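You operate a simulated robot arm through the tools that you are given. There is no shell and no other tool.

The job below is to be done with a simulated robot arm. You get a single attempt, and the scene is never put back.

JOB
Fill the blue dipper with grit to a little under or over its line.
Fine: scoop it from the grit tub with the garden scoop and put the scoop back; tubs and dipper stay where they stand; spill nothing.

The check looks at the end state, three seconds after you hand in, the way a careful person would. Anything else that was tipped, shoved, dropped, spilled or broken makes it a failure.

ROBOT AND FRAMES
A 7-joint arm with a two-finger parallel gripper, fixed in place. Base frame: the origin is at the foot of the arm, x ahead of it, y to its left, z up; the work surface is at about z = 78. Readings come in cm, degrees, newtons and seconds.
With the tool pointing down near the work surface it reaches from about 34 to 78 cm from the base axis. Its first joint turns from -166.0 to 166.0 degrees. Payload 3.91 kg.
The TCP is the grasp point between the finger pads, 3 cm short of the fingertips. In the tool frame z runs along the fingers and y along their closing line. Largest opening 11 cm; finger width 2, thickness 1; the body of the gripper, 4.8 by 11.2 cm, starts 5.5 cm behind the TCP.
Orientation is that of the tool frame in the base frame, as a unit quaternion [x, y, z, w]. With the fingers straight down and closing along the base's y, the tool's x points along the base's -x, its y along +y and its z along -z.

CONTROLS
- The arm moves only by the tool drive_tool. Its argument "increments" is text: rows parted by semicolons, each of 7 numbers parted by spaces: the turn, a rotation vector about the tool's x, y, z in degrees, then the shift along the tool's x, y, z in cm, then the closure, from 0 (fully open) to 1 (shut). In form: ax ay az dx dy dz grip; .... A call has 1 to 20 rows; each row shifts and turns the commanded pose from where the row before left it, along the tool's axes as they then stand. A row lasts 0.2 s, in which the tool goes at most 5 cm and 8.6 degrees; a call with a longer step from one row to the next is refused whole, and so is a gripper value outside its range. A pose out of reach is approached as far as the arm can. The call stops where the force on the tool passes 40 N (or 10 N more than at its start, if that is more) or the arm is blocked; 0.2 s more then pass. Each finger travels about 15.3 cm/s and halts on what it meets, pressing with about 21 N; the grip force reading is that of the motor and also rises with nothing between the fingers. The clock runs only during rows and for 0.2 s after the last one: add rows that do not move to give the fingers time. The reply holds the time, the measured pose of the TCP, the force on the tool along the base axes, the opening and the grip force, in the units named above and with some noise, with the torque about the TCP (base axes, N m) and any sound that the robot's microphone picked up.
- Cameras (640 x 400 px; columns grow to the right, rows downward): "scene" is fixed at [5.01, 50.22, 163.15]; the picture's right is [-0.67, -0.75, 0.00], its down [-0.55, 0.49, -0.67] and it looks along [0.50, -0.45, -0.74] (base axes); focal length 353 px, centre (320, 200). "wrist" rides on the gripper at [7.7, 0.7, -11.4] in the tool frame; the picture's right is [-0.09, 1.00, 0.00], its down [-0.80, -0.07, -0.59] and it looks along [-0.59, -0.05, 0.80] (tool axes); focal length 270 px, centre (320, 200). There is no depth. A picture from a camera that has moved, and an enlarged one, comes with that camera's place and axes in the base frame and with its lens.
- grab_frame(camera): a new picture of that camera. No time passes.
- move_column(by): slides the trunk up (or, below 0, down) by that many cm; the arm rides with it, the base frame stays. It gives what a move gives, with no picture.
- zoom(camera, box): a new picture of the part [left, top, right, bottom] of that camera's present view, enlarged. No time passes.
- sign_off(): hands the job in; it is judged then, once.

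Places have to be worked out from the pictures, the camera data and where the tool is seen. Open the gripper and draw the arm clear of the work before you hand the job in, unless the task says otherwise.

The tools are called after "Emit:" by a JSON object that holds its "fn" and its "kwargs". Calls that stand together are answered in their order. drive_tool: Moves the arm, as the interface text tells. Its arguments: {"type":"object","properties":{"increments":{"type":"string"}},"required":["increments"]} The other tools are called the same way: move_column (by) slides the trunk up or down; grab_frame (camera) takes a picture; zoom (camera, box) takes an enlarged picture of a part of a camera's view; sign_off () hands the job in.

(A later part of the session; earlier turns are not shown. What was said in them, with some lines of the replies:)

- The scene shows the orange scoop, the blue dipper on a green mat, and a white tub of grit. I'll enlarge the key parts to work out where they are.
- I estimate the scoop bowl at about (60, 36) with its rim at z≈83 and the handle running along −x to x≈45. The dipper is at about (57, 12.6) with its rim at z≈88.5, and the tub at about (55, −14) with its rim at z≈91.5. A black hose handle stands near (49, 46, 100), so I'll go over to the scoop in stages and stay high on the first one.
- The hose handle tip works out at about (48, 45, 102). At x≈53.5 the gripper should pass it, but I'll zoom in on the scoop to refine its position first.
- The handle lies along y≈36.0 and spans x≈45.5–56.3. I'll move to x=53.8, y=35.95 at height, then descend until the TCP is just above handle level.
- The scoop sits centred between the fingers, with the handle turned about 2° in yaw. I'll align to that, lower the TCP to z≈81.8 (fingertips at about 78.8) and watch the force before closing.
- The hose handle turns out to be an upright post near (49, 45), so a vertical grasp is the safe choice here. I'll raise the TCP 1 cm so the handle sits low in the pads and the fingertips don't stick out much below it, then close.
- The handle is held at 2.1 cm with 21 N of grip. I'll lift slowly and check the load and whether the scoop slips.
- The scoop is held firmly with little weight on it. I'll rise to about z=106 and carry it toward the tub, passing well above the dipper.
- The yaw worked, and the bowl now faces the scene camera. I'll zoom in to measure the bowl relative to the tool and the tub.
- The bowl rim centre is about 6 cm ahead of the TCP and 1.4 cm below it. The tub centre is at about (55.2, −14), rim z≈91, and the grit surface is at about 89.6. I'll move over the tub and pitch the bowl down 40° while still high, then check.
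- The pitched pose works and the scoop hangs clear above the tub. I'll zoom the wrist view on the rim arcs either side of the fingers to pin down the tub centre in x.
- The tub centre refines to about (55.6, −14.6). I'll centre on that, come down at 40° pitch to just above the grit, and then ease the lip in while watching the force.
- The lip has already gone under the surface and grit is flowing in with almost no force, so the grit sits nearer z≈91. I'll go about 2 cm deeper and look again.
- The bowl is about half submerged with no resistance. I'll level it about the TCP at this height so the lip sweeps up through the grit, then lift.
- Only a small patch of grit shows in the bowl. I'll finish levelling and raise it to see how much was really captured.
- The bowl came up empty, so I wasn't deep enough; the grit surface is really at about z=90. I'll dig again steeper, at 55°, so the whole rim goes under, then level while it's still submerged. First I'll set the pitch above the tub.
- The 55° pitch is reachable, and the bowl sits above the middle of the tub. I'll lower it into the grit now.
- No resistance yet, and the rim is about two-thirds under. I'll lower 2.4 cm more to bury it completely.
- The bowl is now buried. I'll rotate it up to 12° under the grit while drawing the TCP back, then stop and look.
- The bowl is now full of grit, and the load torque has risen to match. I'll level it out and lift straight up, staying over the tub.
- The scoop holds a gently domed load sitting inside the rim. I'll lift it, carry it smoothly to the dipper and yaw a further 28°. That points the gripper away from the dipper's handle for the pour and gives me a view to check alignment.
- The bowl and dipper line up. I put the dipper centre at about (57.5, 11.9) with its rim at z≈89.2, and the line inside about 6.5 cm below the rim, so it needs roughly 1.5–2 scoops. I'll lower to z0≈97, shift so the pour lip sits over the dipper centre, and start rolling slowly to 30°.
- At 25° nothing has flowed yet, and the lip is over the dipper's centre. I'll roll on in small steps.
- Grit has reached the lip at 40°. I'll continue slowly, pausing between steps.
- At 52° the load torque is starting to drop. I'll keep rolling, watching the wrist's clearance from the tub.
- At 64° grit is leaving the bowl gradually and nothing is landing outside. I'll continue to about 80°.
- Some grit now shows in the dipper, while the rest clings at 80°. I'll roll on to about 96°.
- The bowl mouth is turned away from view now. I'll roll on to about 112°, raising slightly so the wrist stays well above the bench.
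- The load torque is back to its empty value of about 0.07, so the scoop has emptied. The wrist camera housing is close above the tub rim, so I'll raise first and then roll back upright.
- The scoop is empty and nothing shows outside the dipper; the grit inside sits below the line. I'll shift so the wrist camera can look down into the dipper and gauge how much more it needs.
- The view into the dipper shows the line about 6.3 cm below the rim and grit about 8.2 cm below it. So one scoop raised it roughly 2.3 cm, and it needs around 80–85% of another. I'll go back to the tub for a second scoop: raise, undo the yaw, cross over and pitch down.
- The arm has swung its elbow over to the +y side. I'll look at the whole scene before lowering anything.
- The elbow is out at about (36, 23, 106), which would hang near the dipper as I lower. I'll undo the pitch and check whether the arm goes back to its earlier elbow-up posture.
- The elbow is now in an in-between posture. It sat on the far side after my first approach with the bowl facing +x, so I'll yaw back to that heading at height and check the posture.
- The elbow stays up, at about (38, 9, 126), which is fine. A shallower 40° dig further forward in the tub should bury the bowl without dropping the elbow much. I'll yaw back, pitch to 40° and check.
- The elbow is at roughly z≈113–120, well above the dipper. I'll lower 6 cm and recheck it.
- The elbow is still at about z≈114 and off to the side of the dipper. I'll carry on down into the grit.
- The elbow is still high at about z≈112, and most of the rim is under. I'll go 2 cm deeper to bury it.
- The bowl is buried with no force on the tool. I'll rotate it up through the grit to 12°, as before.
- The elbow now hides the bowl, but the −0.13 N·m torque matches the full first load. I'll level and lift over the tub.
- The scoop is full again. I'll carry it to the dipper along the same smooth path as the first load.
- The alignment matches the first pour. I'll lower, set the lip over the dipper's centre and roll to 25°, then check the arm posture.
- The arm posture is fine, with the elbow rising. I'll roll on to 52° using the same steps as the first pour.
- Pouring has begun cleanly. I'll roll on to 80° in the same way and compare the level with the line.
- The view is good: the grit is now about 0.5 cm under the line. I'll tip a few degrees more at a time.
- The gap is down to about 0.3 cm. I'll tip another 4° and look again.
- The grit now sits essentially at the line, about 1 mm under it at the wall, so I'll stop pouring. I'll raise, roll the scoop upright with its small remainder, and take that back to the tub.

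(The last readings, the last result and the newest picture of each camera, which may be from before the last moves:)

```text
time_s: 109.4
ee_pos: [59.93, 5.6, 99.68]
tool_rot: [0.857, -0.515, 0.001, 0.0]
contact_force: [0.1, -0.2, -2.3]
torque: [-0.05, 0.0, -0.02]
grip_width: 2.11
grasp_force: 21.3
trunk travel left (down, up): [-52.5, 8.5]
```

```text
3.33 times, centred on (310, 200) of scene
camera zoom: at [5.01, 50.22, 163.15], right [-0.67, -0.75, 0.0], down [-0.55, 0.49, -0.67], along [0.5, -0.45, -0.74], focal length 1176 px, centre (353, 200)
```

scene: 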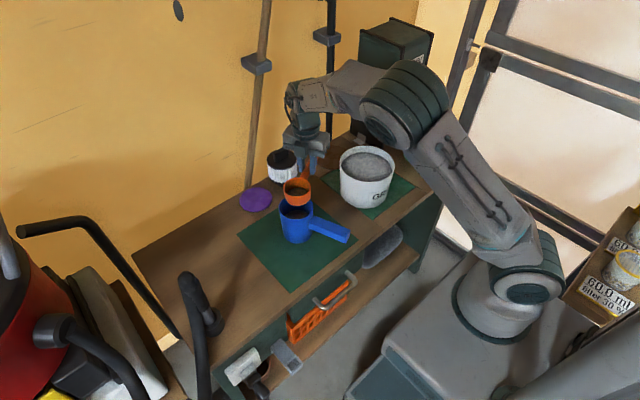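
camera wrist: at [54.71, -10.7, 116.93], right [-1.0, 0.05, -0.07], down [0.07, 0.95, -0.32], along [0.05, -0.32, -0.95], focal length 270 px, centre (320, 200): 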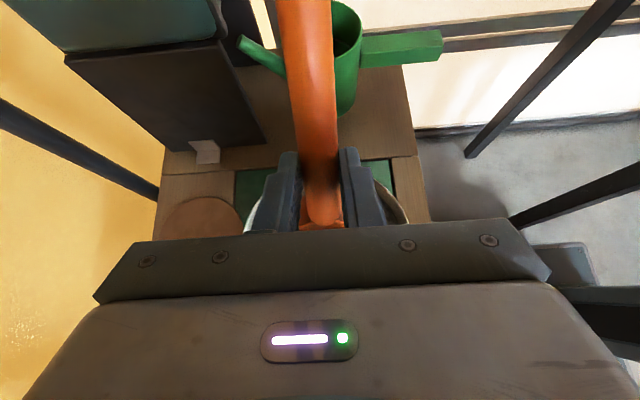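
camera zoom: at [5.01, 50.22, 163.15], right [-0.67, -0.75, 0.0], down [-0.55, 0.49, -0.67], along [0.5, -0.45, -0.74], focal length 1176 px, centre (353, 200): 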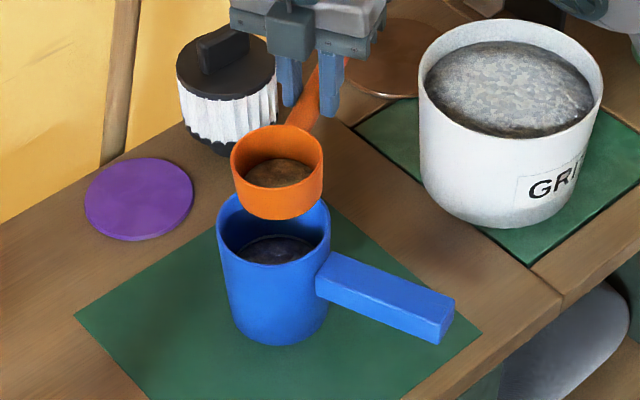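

A small remainder is left in the scoop. Before returning it, I'll use the same wrist-camera viewpoint as before to check the dipper's level properly.

Emit:
{"fn": "drive_tool", "kwargs": {"increments": "0 0 0 0 0 -1.2 1; 0 0 0 -0.8 1.0 -1.2 1; 0 0 0 -1.4 1.6 0 1; 0 0 0 -1.4 1.7 0 1; 0 0 0 -1.4 1.7 0 1; 0 0 0 -1.2 1.4 0 1; 0 0 0 -0.7 0.7 0 1; 0 0 0 0 0 0 1; 0 0 0 0 0 0 1"}}

Emit:
{"fn": "zoom", "kwargs": {"camera": "wrist", "box": [155, 35, 295, 175]}}

Emit:
{"fn": "grab_frame", "kwargs": {"camera": "scene"}}

```text
time_s: 111.4
ee_pos: [49.5, 7.75, 101.94]
tool_rot: [0.857, -0.515, 0.001, 0.0]
contact_force: [-0.8, -0.1, -0.6]
torque: [-0.08, -0.01, -0.01]
grip_width: 2.15
grasp_force: 20.7
trunk travel left (down, up): [-52.5, 8.5]
```

```text
2.86 times, centred on (225, 105) of wrist
camera zoom: at [52.4, 0.53, 113.39], right [-0.92, -0.39, 0.0], down [-0.31, 0.74, 0.59], along [-0.23, 0.55, -0.8], focal length 772 px, centre (591, 471)
```

zoom: 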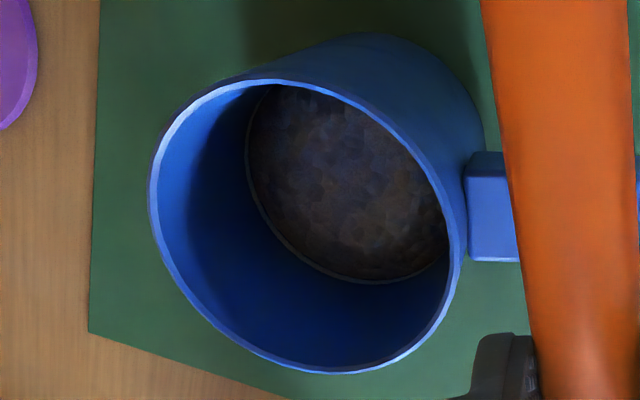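

```text
taken
```

scene: 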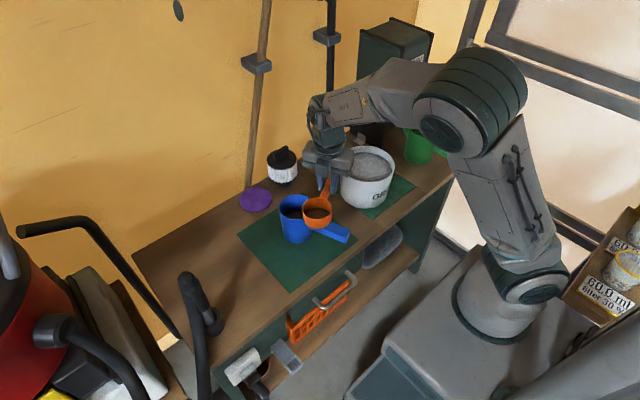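

The grit is right at the line all round. Now I'll take the remainder to the tub, with the TCP beyond its −y side so the gripper stays clear of the rim when I roll to dump.

Emit:
{"fn": "drive_tool", "kwargs": {"increments": "0 0 0 0 0 -1 1; 0 0 4 0 0 -1 1; 0 0 5 0 0 0 1; 0 0 5 0 0 0 1; 0 0 5 0 0 0 1; 0 0 5 0 0 0 1; 0 0 4 0 0 0 1; 0 0 0 1.5 -0.4 0 1; 0 0 0 2.5 -0.8 0 1; 0 0 0 2.5 -0.8 0 1; 0 0 0 2.5 -0.8 0 1; 0 0 0 2.5 -0.8 0 1; 0 0 0 2.5 -0.8 0 1; 0 0 0 2.5 -0.8 0 1; 0 0 0 2.5 -0.8 0 1; 0 0 0 2.5 -0.8 0 1; 0 0 0 2.5 -0.8 0 1; 0 0 0 1.5 -0.4 0 1; 0 0 0 0 0 0 1"}}

Emit:
{"fn": "grab_frame", "kwargs": {"camera": "scene"}}

```text
time_s: 115.4
ee_pos: [57.42, -17.51, 103.95]
tool_rot: [-0.707, 0.708, 0.001, 0.0]
contact_force: [-1.2, -0.9, -1.4]
torque: [-0.05, -0.02, -0.01]
grip_width: 2.13
grasp_force: 21.2
trunk travel left (down, up): [-52.5, 8.5]
```

```text
taken
```

scene: 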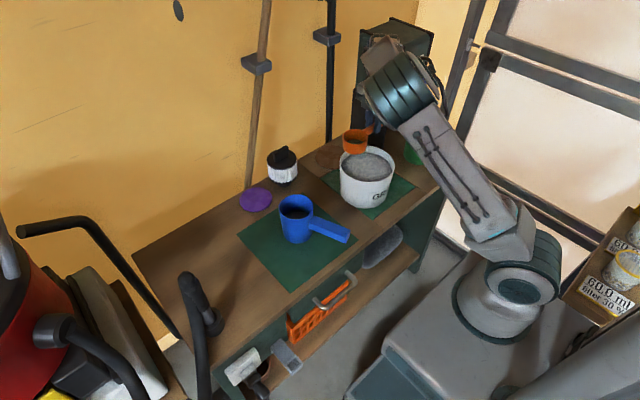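

The bowl is over the tub. I'll shift to y≈−24, lower to z≈99 and begin the roll to dump, checking for clearances.

Emit:
{"fn": "drive_tool", "kwargs": {"increments": "0 0 0 1.5 -0.4 0.5 1; 0 0 0 1.7 -0.4 1 1; 0 0 0 1.7 -0.4 1 1; 0 0 0 1.4 -0.3 1 1; 0 0 0 0.3 0 1 1; 0 0 0 0 0 0 1; 5 0 0 0 0.107 0 1; 5 0 0 0 0.107 -0.01 1; 5 0 0 0 0.105 -0.02 1; 5 0 0 0 0.103 -0.03 1; 5 0 0 0 0.1 -0.037 1; 5 0 0 0 0.245 -0.114 1; 5 0 0 0 0.234 -0.135 1; 5 0 0 0 0.221 -0.155 1; 0 0 0 0 0 0 1"}}

Emit:
{"fn": "grab_frame", "kwargs": {"camera": "scene"}}

Emit:
{"fn": "zoom", "kwargs": {"camera": "scene", "box": [320, 100, 440, 220]}}

```text
time_s: 118.6
ee_pos: [57.56, -24.33, 99.5]
tool_rot: [-0.664, 0.665, -0.243, 0.242]
contact_force: [0.6, 0.1, -1.0]
torque: [-0.04, 0.01, 0.0]
grip_width: 2.11
grasp_force: 21.1
trunk travel left (down, up): [-52.5, 8.5]
```

```text
taken
```

scene: 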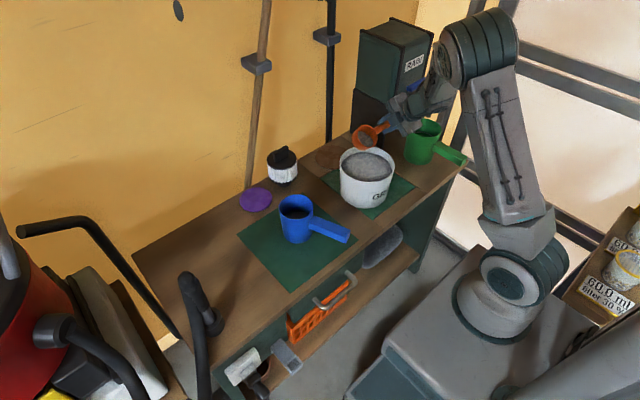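

```text
3.33 times, centred on (380, 160) of scene
camera zoom: at [5.01, 50.22, 163.15], right [-0.67, -0.75, 0.0], down [-0.55, 0.49, -0.67], along [0.5, -0.45, -0.74], focal length 1176 px, centre (120, 333)
```

zoom: 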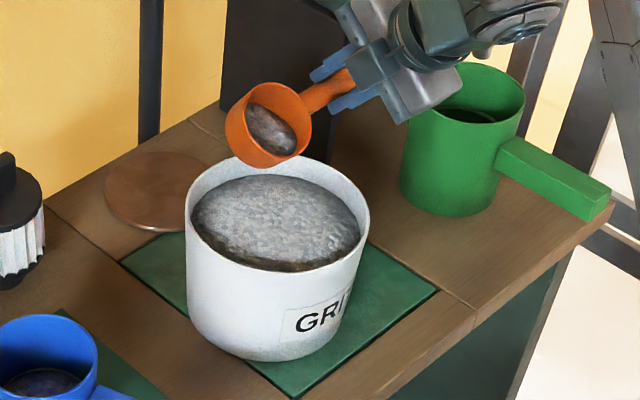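

The clearances look good and the lip is over the grit. I'll roll on to 80° and look again.

Emit:
{"fn": "drive_tool", "kwargs": {"increments": "8 0 0 0 0.345 -0.29 1; 8 0 0 0 0.3 -0.334 1; 8 0 0 0 0.25 -0.373 1; 8 0 0 0 0.197 -0.404 1; 8 0 0 0 0.139 -0.428 1; 0 0 0 0 0 0 1"}}

Emit:
{"fn": "grab_frame", "kwargs": {"camera": "scene"}}

Emit:
{"fn": "zoom", "kwargs": {"camera": "scene", "box": [320, 100, 440, 220]}}

```text
time_s: 120.0
ee_pos: [55.31, -24.25, 99.43]
tool_rot: [-0.541, 0.542, -0.455, 0.455]
contact_force: [-0.1, -1.2, -0.9]
torque: [-0.08, 0.07, 0.02]
grip_width: 2.11
grasp_force: 20.6
trunk travel left (down, up): [-52.5, 8.5]
```

```text
taken
```

scene: 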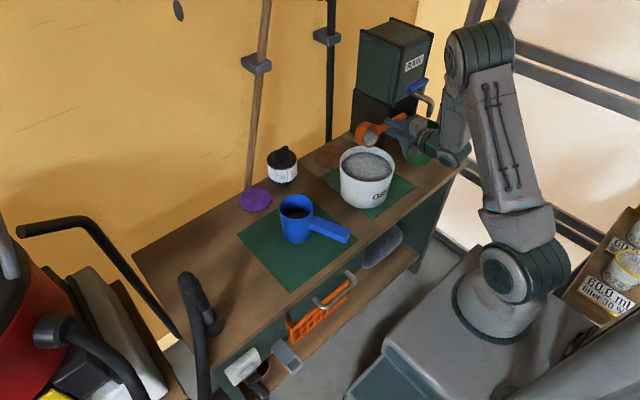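

```text
3.33 times, centred on (380, 160) of scene
camera zoom: at [5.01, 50.22, 163.15], right [-0.67, -0.75, 0.0], down [-0.55, 0.49, -0.67], along [0.5, -0.45, -0.74], focal length 1176 px, centre (120, 333)
```

zoom: 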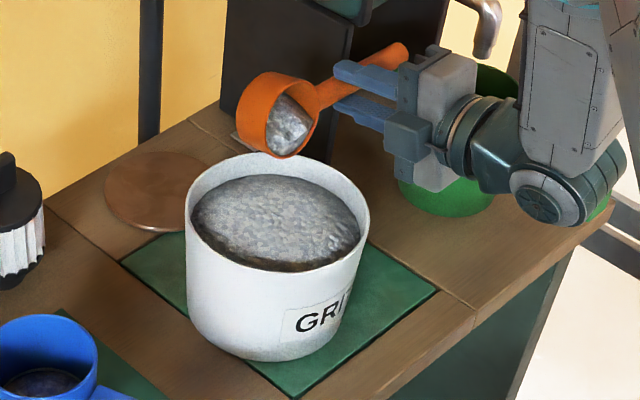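

The lip is over the tub interior and everything is clear. I'll finish the roll to 112° to empty the scoop.

Emit:
{"fn": "drive_tool", "kwargs": {"increments": "8 0 0 0 0.078 -0.443 1; 8 0 0 0 0.016 -0.45 1; 8 0 0 0 -0.1 -0.447 1; 8 0 0 0 -0.2 -0.4 1; 0 0 0 0 0 0 1; 0 0 0 0 0 0 1; 0 0 0 0 0 0 1; 0 0 0 0 0 0 1"}}

Emit:
{"fn": "grab_frame", "kwargs": {"camera": "scene"}}

Emit:
{"fn": "zoom", "kwargs": {"camera": "scene", "box": [320, 100, 440, 220]}}

```text
time_s: 121.8
ee_pos: [53.7, -24.19, 99.52]
tool_rot: [-0.396, 0.395, -0.586, 0.587]
contact_force: [0.2, 0.2, -1.8]
torque: [-0.07, 0.02, -0.02]
grip_width: 2.11
grasp_force: 21.5
trunk travel left (down, up): [-52.5, 8.5]
```

```text
taken
```

scene: 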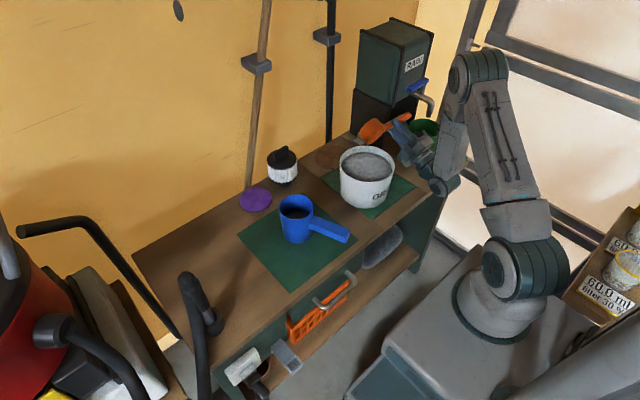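

```text
3.33 times, centred on (380, 160) of scene
camera zoom: at [5.01, 50.22, 163.15], right [-0.67, -0.75, 0.0], down [-0.55, 0.49, -0.67], along [0.5, -0.45, -0.74], focal length 1176 px, centre (120, 333)
```

zoom: 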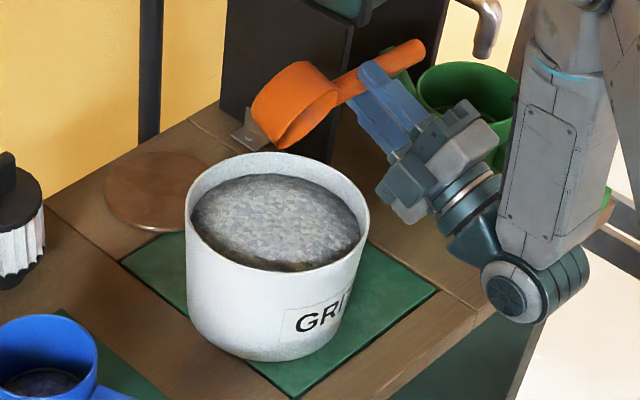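

The scoop looks empty now, with no grains around the tub. I'll raise a little and roll upright.

Emit:
{"fn": "drive_tool", "kwargs": {"increments": "0 0 0 0 -0.6 0.24 1; -8 0 0 0 -0.9 0.375 1; -8 0 0 0 0 0 1; -8 0 0 0 0 0 1; -8 0 0 0 0 0 1; -8 0 0 0 0 0 1; -8 0 0 0 0 0 1; -8 0 0 0 0 0 1; -8 0 0 0 0 0 1; -8 0 0 0 0 0 1; -8 0 0 0 0 0 1; -8 0 0 0 0 0 1; -8 0 0 0 0 0 1; -8 0 0 0 0 0 1; -8 0 0 0 0 0 1; 0 0 0 0 0 0 1; 0 0 0 0 0 0 1"}}

Emit:
{"fn": "grab_frame", "kwargs": {"camera": "scene"}}

Emit:
{"fn": "zoom", "kwargs": {"camera": "scene", "box": [320, 100, 440, 220]}}

```text
time_s: 125.4
ee_pos: [53.51, -24.29, 101.24]
tool_rot: [-0.707, 0.707, 0.0, 0.0]
contact_force: [-0.3, 0.2, -1.4]
torque: [-0.06, -0.03, -0.02]
grip_width: 2.1
grasp_force: 21.3
trunk travel left (down, up): [-52.5, 8.5]
```

```text
taken
```

scene: 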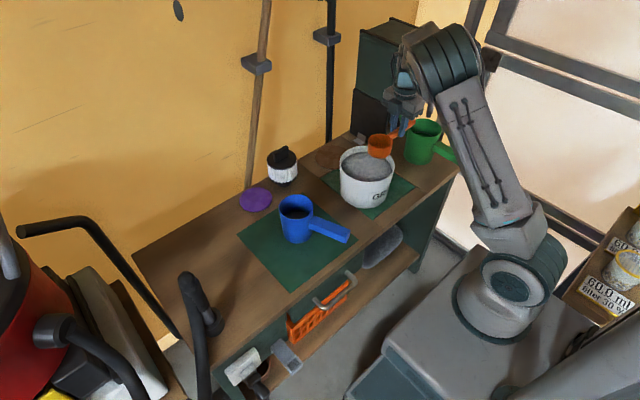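

```text
3.33 times, centred on (380, 160) of scene
camera zoom: at [5.01, 50.22, 163.15], right [-0.67, -0.75, 0.0], down [-0.55, 0.49, -0.67], along [0.5, -0.45, -0.74], focal length 1176 px, centre (120, 333)
```

zoom: 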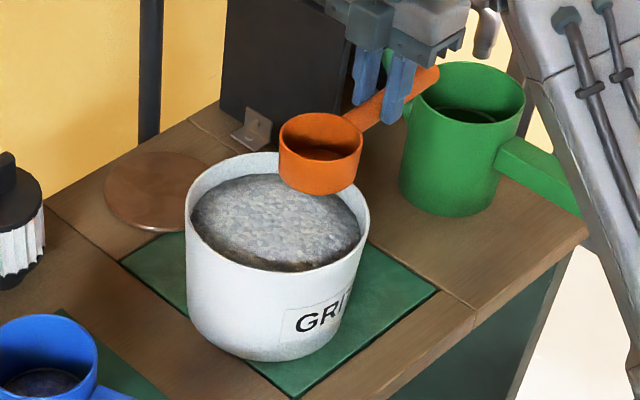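

The scoop is empty and level. I'll raise it and travel back over the middle of the bench, then yaw to the original heading.

Emit:
{"fn": "drive_tool", "kwargs": {"increments": "0 0 0 0 0 -2 1; 0 0 0 0 0 -2 1; 0 0 0 0 0 -2 1; 0 0 0 -2 0 0 1; 0 0 0 -3 0 0 1; 0 0 0 -3 0 0 1; 0 0 0 -3 0 0 1; 0 0 0 -3 0 0 1; 0 0 0 -3 0 0 1; 0 0 0 -3 0 0 1; 0 0 0 -3 0 0 1; 0 0 0 -3 0 0 1; 0 0 0 -2 0 0 1; 0 0 0 0 0 0 1"}}

Emit:
{"fn": "drive_tool", "kwargs": {"increments": "0 0 4 0 0 0 1; 0 0 8 0 0 0 1; 0 0 8 0 0 0 1; 0 0 8 0 0 0 1; 0 0 8 0 0 0 1; 0 0 8 0 0 0 1; 0 0 8 0 0 0 1; 0 0 8 0 0 0 1; 0 0 8 0 0 0 1; 0 0 8 0 0 0 1; 0 0 8 0 0 0 1; 0 0 8 0 0 0 1; 0 0 0 0 0 0 1; 0 0 0 0 0 0 1"}}

Emit:
{"fn": "grab_frame", "kwargs": {"camera": "scene"}}

```text
time_s: 128.4
ee_pos: [53.78, 3.82, 107.34]
tool_rot: [-0.707, 0.708, 0.001, 0.0]
contact_force: [0.4, -0.1, -0.5]
torque: [-0.04, 0.02, 0.03]
grip_width: 2.1
grasp_force: 21.3
trunk travel left (down, up): [-52.5, 8.5]
```

```text
time_s: 131.4
ee_pos: [53.66, 3.81, 107.46]
tool_rot: [0.019, 1.0, 0.001, 0.0]
contact_force: [0.3, 0.0, -0.1]
torque: [0.0, 0.07, -0.01]
grip_width: 2.12
grasp_force: 21.2
trunk travel left (down, up): [-52.5, 8.5]
```

```text
taken
```

scene: 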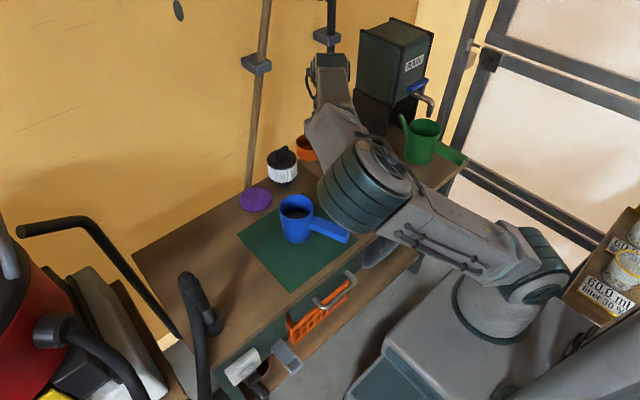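

The yaw is restored. I'll move toward the scoop's spot at height, in two stages, watching the elbow against the hose post.

Emit:
{"fn": "drive_tool", "kwargs": {"increments": "0 0 0 0 2 0 1; 0 0 0 0 3 0 1; 0 0 0 0 3 0 1; 0 0 0 0 3 0 1; 0 0 0 0 3 0 1; 0 0 0 0 3 0 1; 0 0 0 0 2 0 1; 0 0 0 0 0 0 1"}}

Emit:
{"fn": "grab_frame", "kwargs": {"camera": "scene"}}

```text
time_s: 133.2
ee_pos: [54.32, 22.71, 107.2]
tool_rot: [0.019, 1.0, 0.0, 0.0]
contact_force: [-0.2, -0.6, -1.3]
torque: [-0.01, 0.07, -0.01]
grip_width: 2.1
grasp_force: 21.4
trunk travel left (down, up): [-52.5, 8.5]
```

```text
taken
```

scene: 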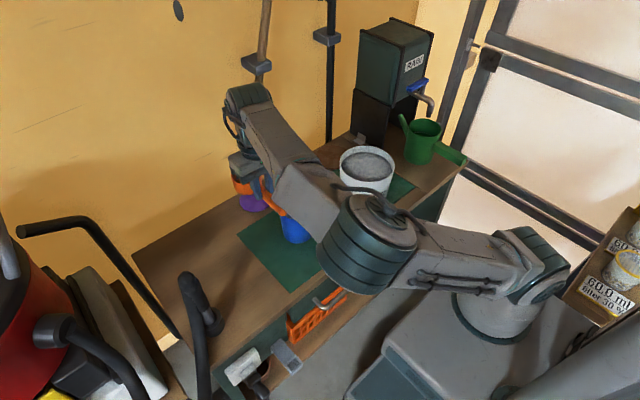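

The elbow is high, at about z≈127, and clear. I'll finish the traverse to the pick-up position above the spot.

Emit:
{"fn": "drive_tool", "kwargs": {"increments": "0 0 0 0.1 2.5 0 1; 0 0 0 0.2 3 0 1; 0 0 0 0.2 3 0 1; 0 0 0 0.2 3 0 1; 0 0 0 0.05 1.6 0 1; 0 0 0 0 0 0 1; 0 0 0 0 0 0 1"}}

Emit:
{"fn": "grab_frame", "kwargs": {"camera": "scene"}}

Emit:
{"fn": "grab_frame", "kwargs": {"camera": "wrist"}}

```text
time_s: 134.8
ee_pos: [53.05, 33.42, 106.89]
tool_rot: [0.015, 1.0, 0.0, 0.0]
contact_force: [-0.1, -0.5, -1.7]
torque: [0.01, 0.1, 0.02]
grip_width: 2.09
grasp_force: 21.0
out of reach, approached as far as the arm can: row 4, 5
trunk travel left (down, up): [-52.5, 8.5]
```

```text
taken
```

scene: 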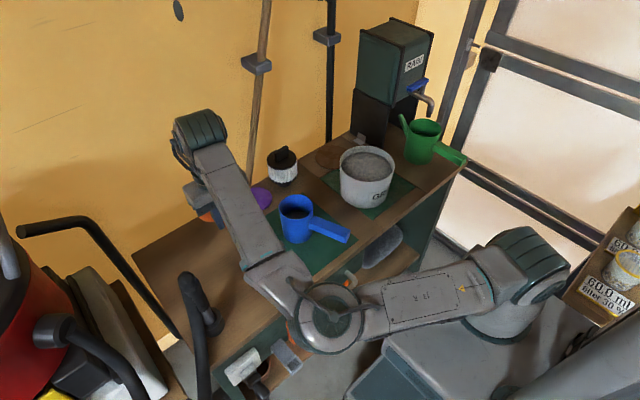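

```text
taken
camera wrist: at [45.35, 34.19, 118.39], right [0.12, 0.99, 0.0], down [0.8, -0.1, 0.59], along [0.59, -0.07, -0.8], focal length 270 px, centre (320, 200)
```

wrist: 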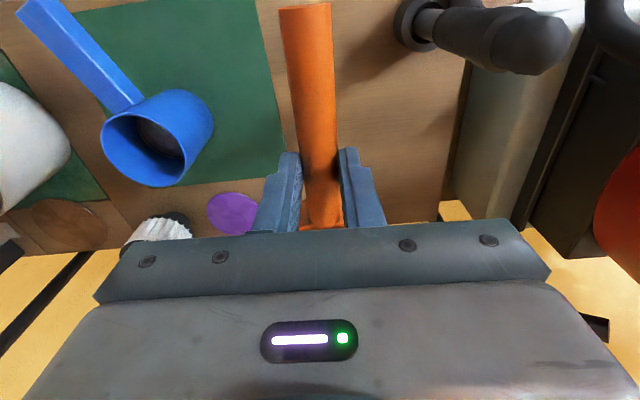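

The arm has wound its last joint the wrong way during the pours and is now reporting out of reach with the elbow low. I'll back off to the bench centre, then unwind by turning the tool the long way round, with the empty scoop held high over free space.

Emit:
{"fn": "drive_tool", "kwargs": {"increments": "0 0 0 0 -2 0 1; 0 0 0 0 -3 -0.3 1; 0 0 0 0 -3 -0.3 1; 0 0 0 0 -3 -0.3 1; 0 0 0 0 -3 -0.3 1; 0 0 0 0 -3 -0.3 1; 0 0 0 0 -3 -0.3 1; 0 0 0 0 -3 0 1; 0 0 0 0 -2 0 1; 0 0 0 0 0 0 1; 0 0 0 0 0 0 1"}}

Emit:
{"fn": "drive_tool", "kwargs": {"increments": "0 0 -8 0 0 0 1; 0 0 -8 0 0 0 1; 0 0 -8 0 0 0 1; 0 0 -8 0 0 0 1; 0 0 -8 0 0 0 1; 0 0 -8 0 0 0 1; 0 0 -8 0 0 0 1; 0 0 -8 0 0 0 1; 0 0 -8 0 0 0 1; 0 0 -8 0 0 0 1; 0 0 -8 0 0 0 1; 0 0 -8 0 0 0 1; 0 0 -8 0 0 0 1; 0 0 -8 0 0 0 1; 0 0 -8 0 0 0 1; 0 0 0 0 0 0 1"}}

Emit:
{"fn": "grab_frame", "kwargs": {"camera": "scene"}}

```text
time_s: 137.2
ee_pos: [52.25, 8.27, 108.77]
tool_rot: [0.017, 1.0, 0.0, -0.001]
contact_force: [0.0, -0.4, -1.2]
torque: [0.0, 0.11, -0.02]
grip_width: 2.14
grasp_force: 21.4
trunk travel left (down, up): [-52.5, 8.5]
```

```text
time_s: 140.6
ee_pos: [52.25, 8.35, 108.91]
tool_rot: [0.858, -0.514, 0.0, 0.0]
contact_force: [-0.6, 0.7, -0.8]
torque: [-0.04, -0.05, 0.04]
grip_width: 2.09
grasp_force: 21.0
trunk travel left (down, up): [-52.5, 8.5]
```

```text
taken
```

scene: 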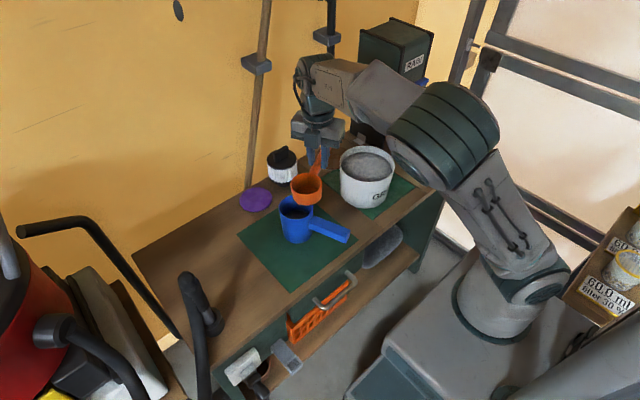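

At a yaw of 118° the elbow is back up. I'll continue turning the same way by another 120°.

Emit:
{"fn": "drive_tool", "kwargs": {"increments": "0 0 -8 0 0 0 1; 0 0 -8 0 0 0 1; 0 0 -8 0 0 0 1; 0 0 -8 0 0 0 1; 0 0 -8 0 0 0 1; 0 0 -8 0 0 0 1; 0 0 -8 0 0 0 1; 0 0 -8 0 0 0 1; 0 0 -8 0 0 0 1; 0 0 -8 0 0 0 1; 0 0 -8 0 0 0 1; 0 0 -8 0 0 0 1; 0 0 -8 0 0 0 1; 0 0 -8 0 0 0 1; 0 0 -8 0 0 0 1; 0 0 0 0 0 0 1"}}

Emit:
{"fn": "grab_frame", "kwargs": {"camera": "scene"}}

```text
time_s: 144.0
ee_pos: [52.24, 8.53, 108.85]
tool_rot: [0.874, 0.485, 0.001, 0.0]
contact_force: [0.6, -0.1, -1.6]
torque: [0.07, -0.04, 0.0]
grip_width: 2.13
grasp_force: 21.5
trunk travel left (down, up): [-52.5, 8.5]
```

```text
taken
```

scene: 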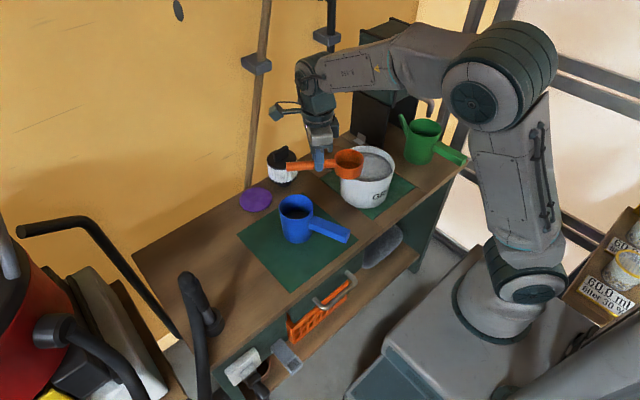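

The turn is going smoothly with the elbow staying up. I'll finish the last 120° to bring the scoop back to its original heading.

Emit:
{"fn": "drive_tool", "kwargs": {"increments": "0 0 -8 0 0 0 1; 0 0 -8 0 0 0 1; 0 0 -8 0 0 0 1; 0 0 -8 0 0 0 1; 0 0 -8 0 0 0 1; 0 0 -8 0 0 0 1; 0 0 -8 0 0 0 1; 0 0 -8 0 0 0 1; 0 0 -8 0 0 0 1; 0 0 -8 0 0 0 1; 0 0 -8 0 0 0 1; 0 0 -8 0 0 0 1; 0 0 -8 0 0 0 1; 0 0 -8 0 0 0 1; 0 0 -8 0 0 0 1; 0 0 0 0 0 0 1; 0 0 0 0 0 0 1"}}

Emit:
{"fn": "grab_frame", "kwargs": {"camera": "scene"}}

```text
time_s: 147.6
ee_pos: [52.01, 14.9, 108.71]
tool_rot: [0.031, 1.0, 0.0, 0.0]
contact_force: [0.6, -0.1, -0.8]
torque: [0.03, 0.03, 0.0]
grip_width: 2.12
grasp_force: 21.4
out of reach, approached as far as the arm can: row 14, 15
trunk travel left (down, up): [-52.5, 8.5]
```

```text
taken
```

scene: 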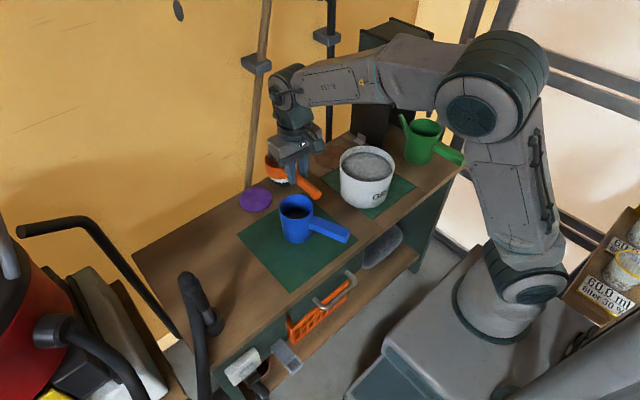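

The arm stopped just short of the final heading and drifted toward +y, the direction that relieves that joint. The scoop's destination is further +y, so I'll continue that way and check.

Emit:
{"fn": "drive_tool", "kwargs": {"increments": "0 0 0 0 2 0 1; 0 0 0 0 2.5 0 1; 0 0 0 0 2.5 0 1; 0 0 0 0 2.5 0 1; 0 0 0 0 2.5 0 1; 0 0 0 0 0 0 1; 0 0 0 0 0 0 1"}}

Emit:
{"fn": "grab_frame", "kwargs": {"camera": "scene"}}

```text
time_s: 149.2
ee_pos: [52.11, 26.87, 108.86]
tool_rot: [0.018, 1.0, 0.0, 0.0]
contact_force: [0.4, -0.2, -1.5]
torque: [0.0, 0.1, -0.02]
grip_width: 2.11
grasp_force: 21.1
trunk travel left (down, up): [-52.5, 8.5]
```

```text
taken
```

scene: 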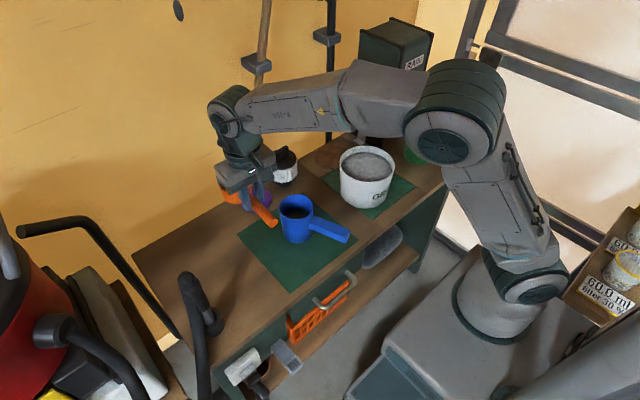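

It's reachable again, with the wrist posture matching the original pick-up. I'll continue to above the pick-up point.

Emit:
{"fn": "drive_tool", "kwargs": {"increments": "0 0 0 -0.4 2 0 1; 0 0 0 -0.4 2.5 0 1; 0 0 0 -0.4 2.5 0 1; 0 0 0 -0.4 2 0 1; 0 0 0 0 0 0 1; 0 0 0 0 0 0 1"}}

Emit:
{"fn": "grab_frame", "kwargs": {"camera": "wrist"}}

Emit:
{"fn": "grab_frame", "kwargs": {"camera": "scene"}}

```text
time_s: 150.6
ee_pos: [54.09, 35.77, 108.78]
tool_rot: [0.018, 1.0, 0.0, 0.0]
contact_force: [0.3, 0.3, -0.7]
torque: [0.01, 0.11, -0.02]
grip_width: 2.11
grasp_force: 20.8
trunk travel left (down, up): [-52.5, 8.5]
```

```text
taken
camera wrist: at [46.35, 36.71, 120.1], right [0.12, 0.99, 0.0], down [0.8, -0.1, 0.59], along [0.59, -0.07, -0.8], focal length 270 px, centre (320, 200)
```

wrist: 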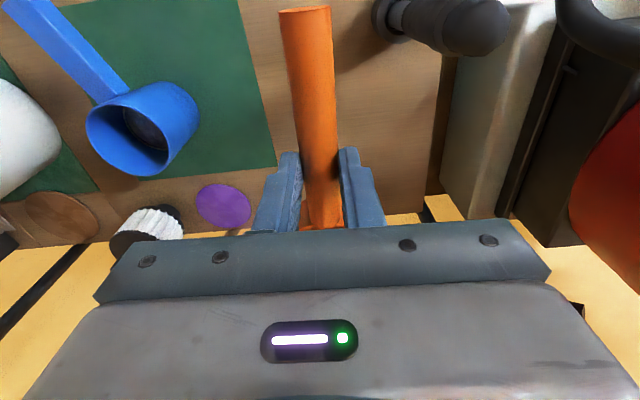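

```text
taken
```

scene: 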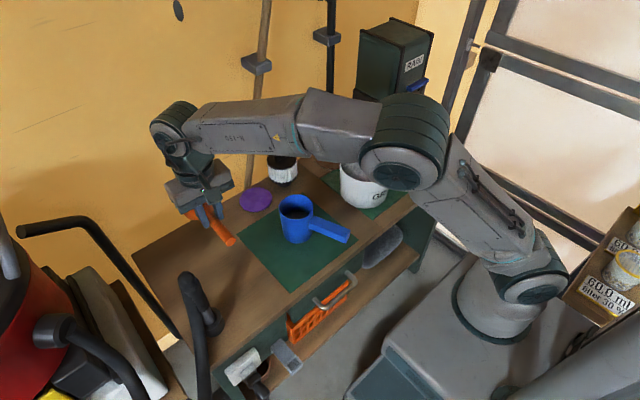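

The handle end is now visible in the wrist view, so the scoop seems to have shifted in the grip. I'll zoom in to measure its position and tilt.

Emit:
{"fn": "zoom", "kwargs": {"camera": "scene", "box": [150, 160, 270, 260]}}

Emit:
{"fn": "zoom", "kwargs": {"camera": "wrist", "box": [230, 0, 410, 240]}}

```text
4.00 times, centred on (210, 210) of scene
camera zoom: at [5.01, 50.22, 163.15], right [-0.67, -0.75, 0.0], down [-0.55, 0.49, -0.67], along [0.5, -0.45, -0.74], focal length 1412 px, centre (760, 160)
```

zoom: 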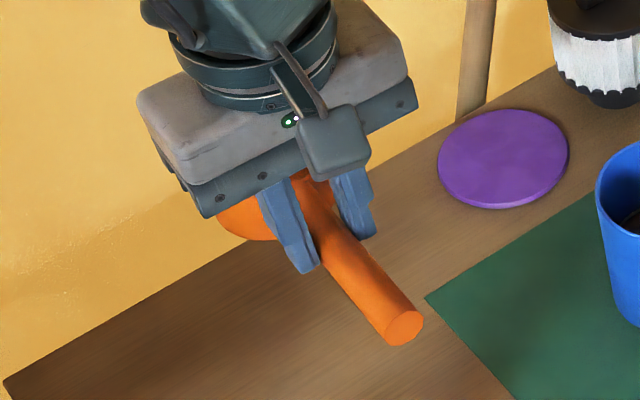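

```text
1.67 times, centred on (320, 120) of wrist
camera zoom: at [46.35, 36.71, 120.1], right [0.12, 0.99, 0.0], down [0.8, -0.1, 0.59], along [0.59, -0.07, -0.8], focal length 450 px, centre (320, 333)
```

zoom: 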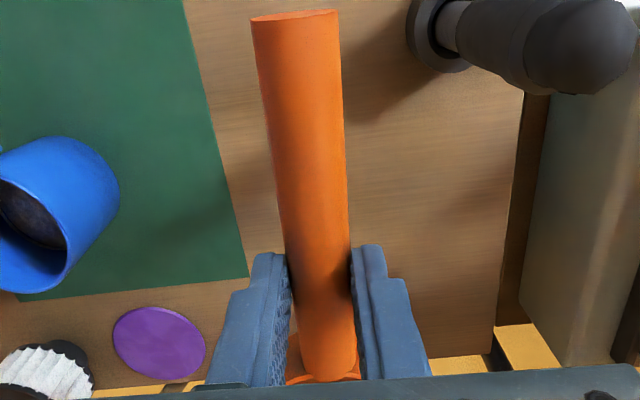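

The handle is still level, and the scoop has only slid about 0.7 cm forward. I'll move the TCP back by that amount and descend to just above the table.

Emit:
{"fn": "drive_tool", "kwargs": {"increments": "0 0 0 0.35 0 1 1; 0 0 0 0.35 0 2.5 1; 0 0 0 0 0 3 1; 0 0 0 0 0 3 1; 0 0 0 0 0 3 1; 0 0 0 0 0 3 1; 0 0 0 0 0 3 1; 0 0 0 0 0 2.5 1; 0 0 0 0 0 1.8 1; 0 0 0 0 0 1 1; 0 0 0 0 0 0 1; 0 0 0 0 0 0 1"}}

Emit:
{"fn": "grab_frame", "kwargs": {"camera": "wrist"}}

Emit:
{"fn": "zoom", "kwargs": {"camera": "scene", "box": [170, 200, 290, 320]}}

```text
time_s: 153.2
ee_pos: [53.58, 35.75, 84.75]
tool_rot: [0.019, 1.0, 0.0, 0.0]
contact_force: [0.5, -0.1, -0.8]
torque: [0.02, 0.05, 0.02]
grip_width: 2.08
grasp_force: 21.4
trunk travel left (down, up): [-52.5, 8.5]
```

```text
taken
camera wrist: at [45.89, 36.77, 96.23], right [0.12, 0.99, 0.0], down [0.8, -0.1, 0.59], along [0.59, -0.07, -0.8], focal length 270 px, centre (320, 200)
```

wrist: 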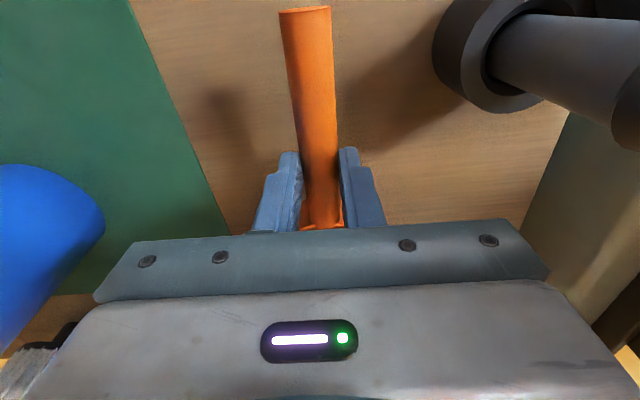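

```text
3.33 times, centred on (230, 260) of scene
camera zoom: at [5.01, 50.22, 163.15], right [-0.67, -0.75, 0.0], down [-0.55, 0.49, -0.67], along [0.5, -0.45, -0.74], focal length 1176 px, centre (620, 0)
```

zoom: 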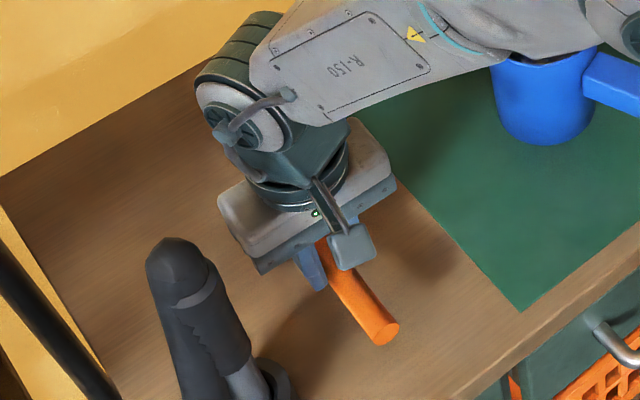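

The handle end lines up with where it was at pick-up. I'll lower in small steps and watch for table contact.

Emit:
{"fn": "drive_tool", "kwargs": {"increments": "0 0 0 0 0 0.4 1; 0 0 0 0 0 0.4 1; 0 0 0 0 0 0.3 1; 0 0 0 0 0 0 1; 0 0 0 0 0 0 1"}}

Emit:
{"fn": "drive_tool", "kwargs": {"increments": "0 0 0 0 0 0.2 1; 0 0 0 0 0 0 1"}}

```text
time_s: 154.4
ee_pos: [53.56, 36.13, 83.86]
tool_rot: [0.017, 1.0, 0.0, 0.001]
contact_force: [0.4, 0.6, 4.5]
torque: [-0.12, -0.34, 0.03]
grip_width: 2.12
grasp_force: 20.9
trunk travel left (down, up): [-52.5, 8.5]
```

```text
time_s: 155.0
ee_pos: [53.54, 35.98, 83.89]
tool_rot: [0.017, 1.0, 0.001, 0.0]
contact_force: [0.7, 3.0, 10.9]
torque: [0.07, -0.48, 0.04]
grip_width: 2.06
grasp_force: 21.2
trunk travel left (down, up): [-52.5, 8.5]
```

The bowl has touched the table at z≈83.85. I'll ease off the pressure and open the fingers gently by a small amount.

Emit:
{"fn": "drive_tool", "kwargs": {"increments": "0 0 0 0 0 -0.25 1; 0 0 0 0 0 0 1; 0 0 0 0 0 0 0.8; 0 0 0 0 0 0 0.78; 0 0 0 0 0 0 0.74; 0 0 0 0 0 0 0.68; 0 0 0 0 0 0 0.6; 0 0 0 0 0 0 0.5; 0 0 0 0 0 0 0.45; 0 0 0 0 0 0 0.45; 0 0 0 0 0 0 0.45"}}

Emit:
{"fn": "grab_frame", "kwargs": {"camera": "wrist"}}

Emit:
{"fn": "zoom", "kwargs": {"camera": "scene", "box": [170, 200, 290, 320]}}

```text
time_s: 157.4
ee_pos: [53.5, 35.95, 84.04]
tool_rot: [0.018, 1.0, 0.0, 0.0]
contact_force: [-0.4, -0.7, 0.4]
torque: [0.02, 0.02, 0.01]
grip_width: 6.06
grasp_force: 0.1
trunk travel left (down, up): [-52.5, 8.5]
```

```text
taken
camera wrist: at [45.8, 36.87, 95.42], right [0.12, 0.99, 0.0], down [0.8, -0.1, 0.59], along [0.59, -0.07, -0.8], focal length 270 px, centre (320, 200)
```

wrist: 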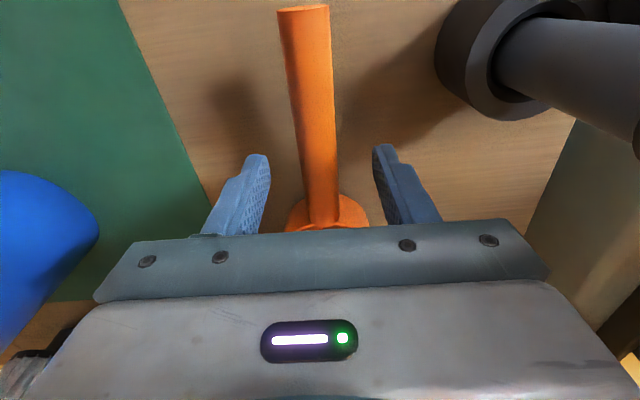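

```text
3.33 times, centred on (230, 260) of scene
camera zoom: at [5.01, 50.22, 163.15], right [-0.67, -0.75, 0.0], down [-0.55, 0.49, -0.67], along [0.5, -0.45, -0.74], focal length 1176 px, centre (620, 0)
```

zoom: 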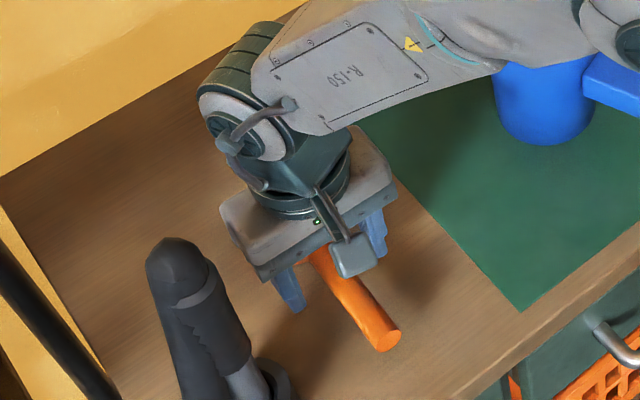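

The scoop is released and standing on the table. I'll lift straight up and look at the result.

Emit:
{"fn": "drive_tool", "kwargs": {"increments": "0 0 0 0 0 -1 0.45; 0 0 0 0 0 -2 0.45; 0 0 0 0 0 -3 0.45; 0 0 0 0 0 -3 0.45; 0 0 0 0 0 -3 0.45; 0 0 0 0 0 -3 0.45; 0 0 0 0 0 -3 0.45; 0 0 0 0 0 -3 0.45; 0 0 0 0 0 -3 0.3; 0 0 0 0 0 0 0; 0 0 0 0 0 0 0"}}

Emit:
{"fn": "drive_tool", "kwargs": {"increments": "0 0 0 1.5 -1 -1.5 0; 0 0 0 1.5 -1 -2 0; 0 0 0 1.5 -1 -2 0; 0 0 0 1.5 -1 -2 0; 0 0 0 1.5 -1 -2 0; 0 0 0 1.5 -1 -2 0; 0 0 0 1.5 -1 -2 0; 0 0 0 1.5 -1 -2 0; 0 0 0 0 0 0 0; 0 0 0 0 0 0 0"}}

Emit:
{"fn": "grab_frame", "kwargs": {"camera": "scene"}}

Emit:
{"fn": "grab_frame", "kwargs": {"camera": "wrist"}}

```text
time_s: 159.8
ee_pos: [53.7, 36.18, 107.87]
tool_rot: [0.018, 1.0, 0.001, 0.0]
contact_force: [-0.2, 0.0, -0.1]
torque: [0.05, 0.0, -0.05]
grip_width: 11.02
grasp_force: 0.0
trunk travel left (down, up): [-52.5, 8.5]
```

```text
time_s: 162.0
ee_pos: [41.28, 28.4, 123.48]
tool_rot: [0.018, 1.0, 0.0, 0.001]
contact_force: [0.1, -0.7, 0.9]
torque: [-0.01, -0.01, -0.01]
grip_width: 11.0
grasp_force: 0.0
trunk travel left (down, up): [-52.5, 8.5]
```

```text
taken
```

scene: 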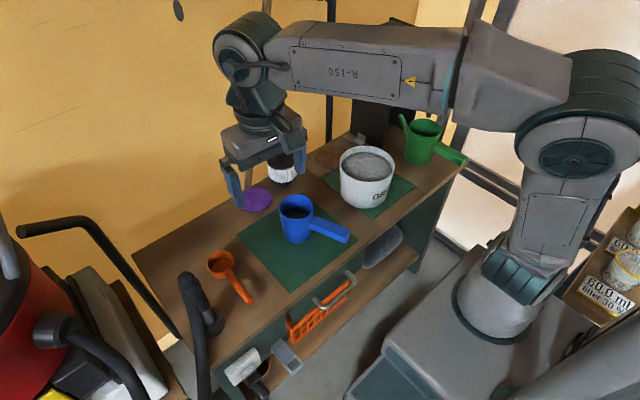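

```text
taken
camera wrist: at [33.59, 29.38, 134.87], right [0.12, 0.99, 0.0], down [0.8, -0.1, 0.59], along [0.59, -0.07, -0.8], focal length 270 px, centre (320, 200)
```

wrist: 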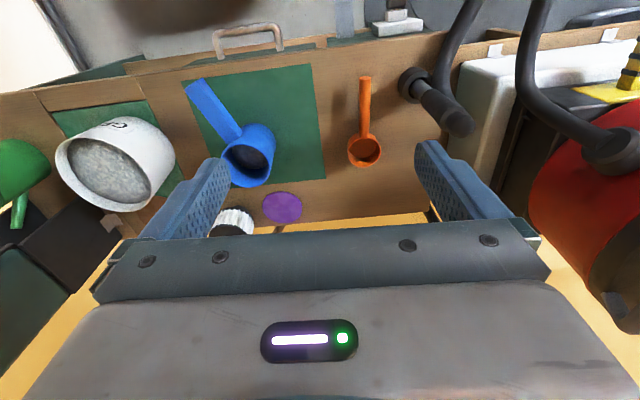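

The arm is clear and the scoop is back in its spot. I'll check close up for any spilled grains, things that moved, and the dipper level.

Emit:
{"fn": "zoom", "kwargs": {"camera": "scene", "box": [180, 220, 300, 320]}}

Emit:
{"fn": "zoom", "kwargs": {"camera": "scene", "box": [240, 170, 380, 270]}}

Emit:
{"fn": "zoom", "kwargs": {"camera": "scene", "box": [320, 110, 480, 220]}}

Emit:
{"fn": "zoom", "kwargs": {"camera": "scene", "box": [275, 185, 325, 225]}}

Emit:
{"fn": "zoom", "kwargs": {"camera": "wrist", "box": [200, 110, 300, 200]}}

```text
4.00 times, centred on (240, 270) of scene
camera zoom: at [5.01, 50.22, 163.15], right [-0.67, -0.75, 0.0], down [-0.55, 0.49, -0.67], along [0.5, -0.45, -0.74], focal length 1412 px, centre (640, -80)
```

zoom: 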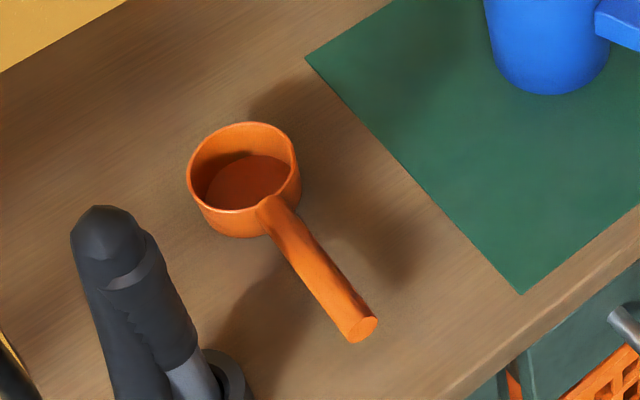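

```text
4.00 times, centred on (310, 220) of scene
camera zoom: at [5.01, 50.22, 163.15], right [-0.67, -0.75, 0.0], down [-0.55, 0.49, -0.67], along [0.5, -0.45, -0.74], focal length 1412 px, centre (360, 120)
```

zoom: 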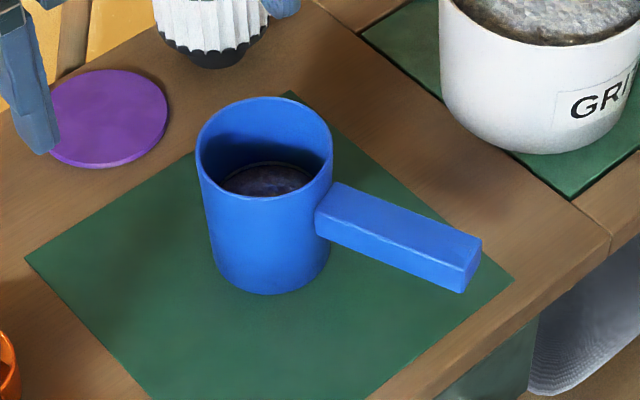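

```text
3.64 times, centred on (400, 165) of scene
camera zoom: at [5.01, 50.22, 163.15], right [-0.67, -0.75, 0.0], down [-0.55, 0.49, -0.67], along [0.5, -0.45, -0.74], focal length 1283 px, centre (29, 327)
```

zoom: 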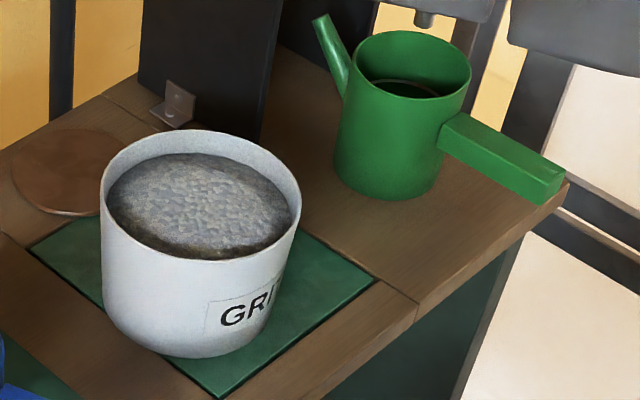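

```text
10.00 times, centred on (300, 205) of scene
camera zoom: at [5.01, 50.22, 163.15], right [-0.67, -0.75, 0.0], down [-0.55, 0.49, -0.67], along [0.5, -0.45, -0.74], focal length 3529 px, centre (520, 150)
```

zoom: 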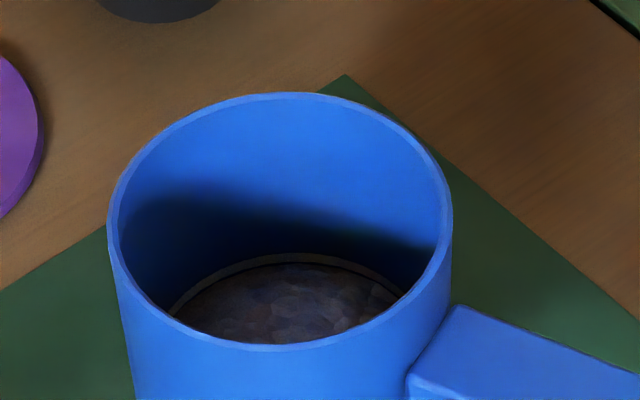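

```text
4.44 times, centred on (250, 155) of wrist
camera zoom: at [33.59, 29.38, 134.87], right [0.12, 0.99, 0.0], down [0.8, -0.1, 0.59], along [0.59, -0.07, -0.8], focal length 1201 px, centre (631, 400)
```

zoom: 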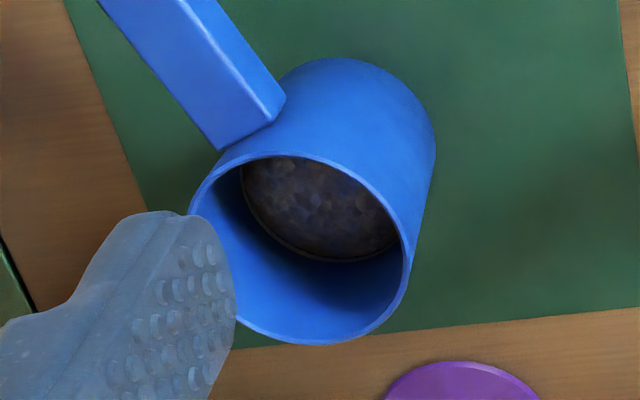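

The grit sits just at the dipper's line. The tub and dipper are exactly where they stood, and the empty scoop is back in its original place. I see no spilled grains, and the gripper is open and clear, so I'm handing in.

Emit:
{"fn": "sign_off", "kwargs": {}}

```text
The job is handed in.
```

The blue dipper is filled with grit to its line, about 1 mm under it at the wall. I've handed the job in, and no verdict has come back yet.

- **Scooping:** I dug from the grit tub with the garden scoop. The first pass came up empty because it wasn't deep enough. The dipper then took one full scoop and most of a second, and what was left of the second went back into the tub.
- **Scoop:** It's empty and back on the table within a few millimetres of where it started, facing the same way. It slid about 0.7 cm in the grip along the way, and I allowed for that when setting it down.
- **Everything else:** The tub and dipper look unmoved in the final pictures, and I saw no grains outside them. The gripper is open and the arm is clear of the work.
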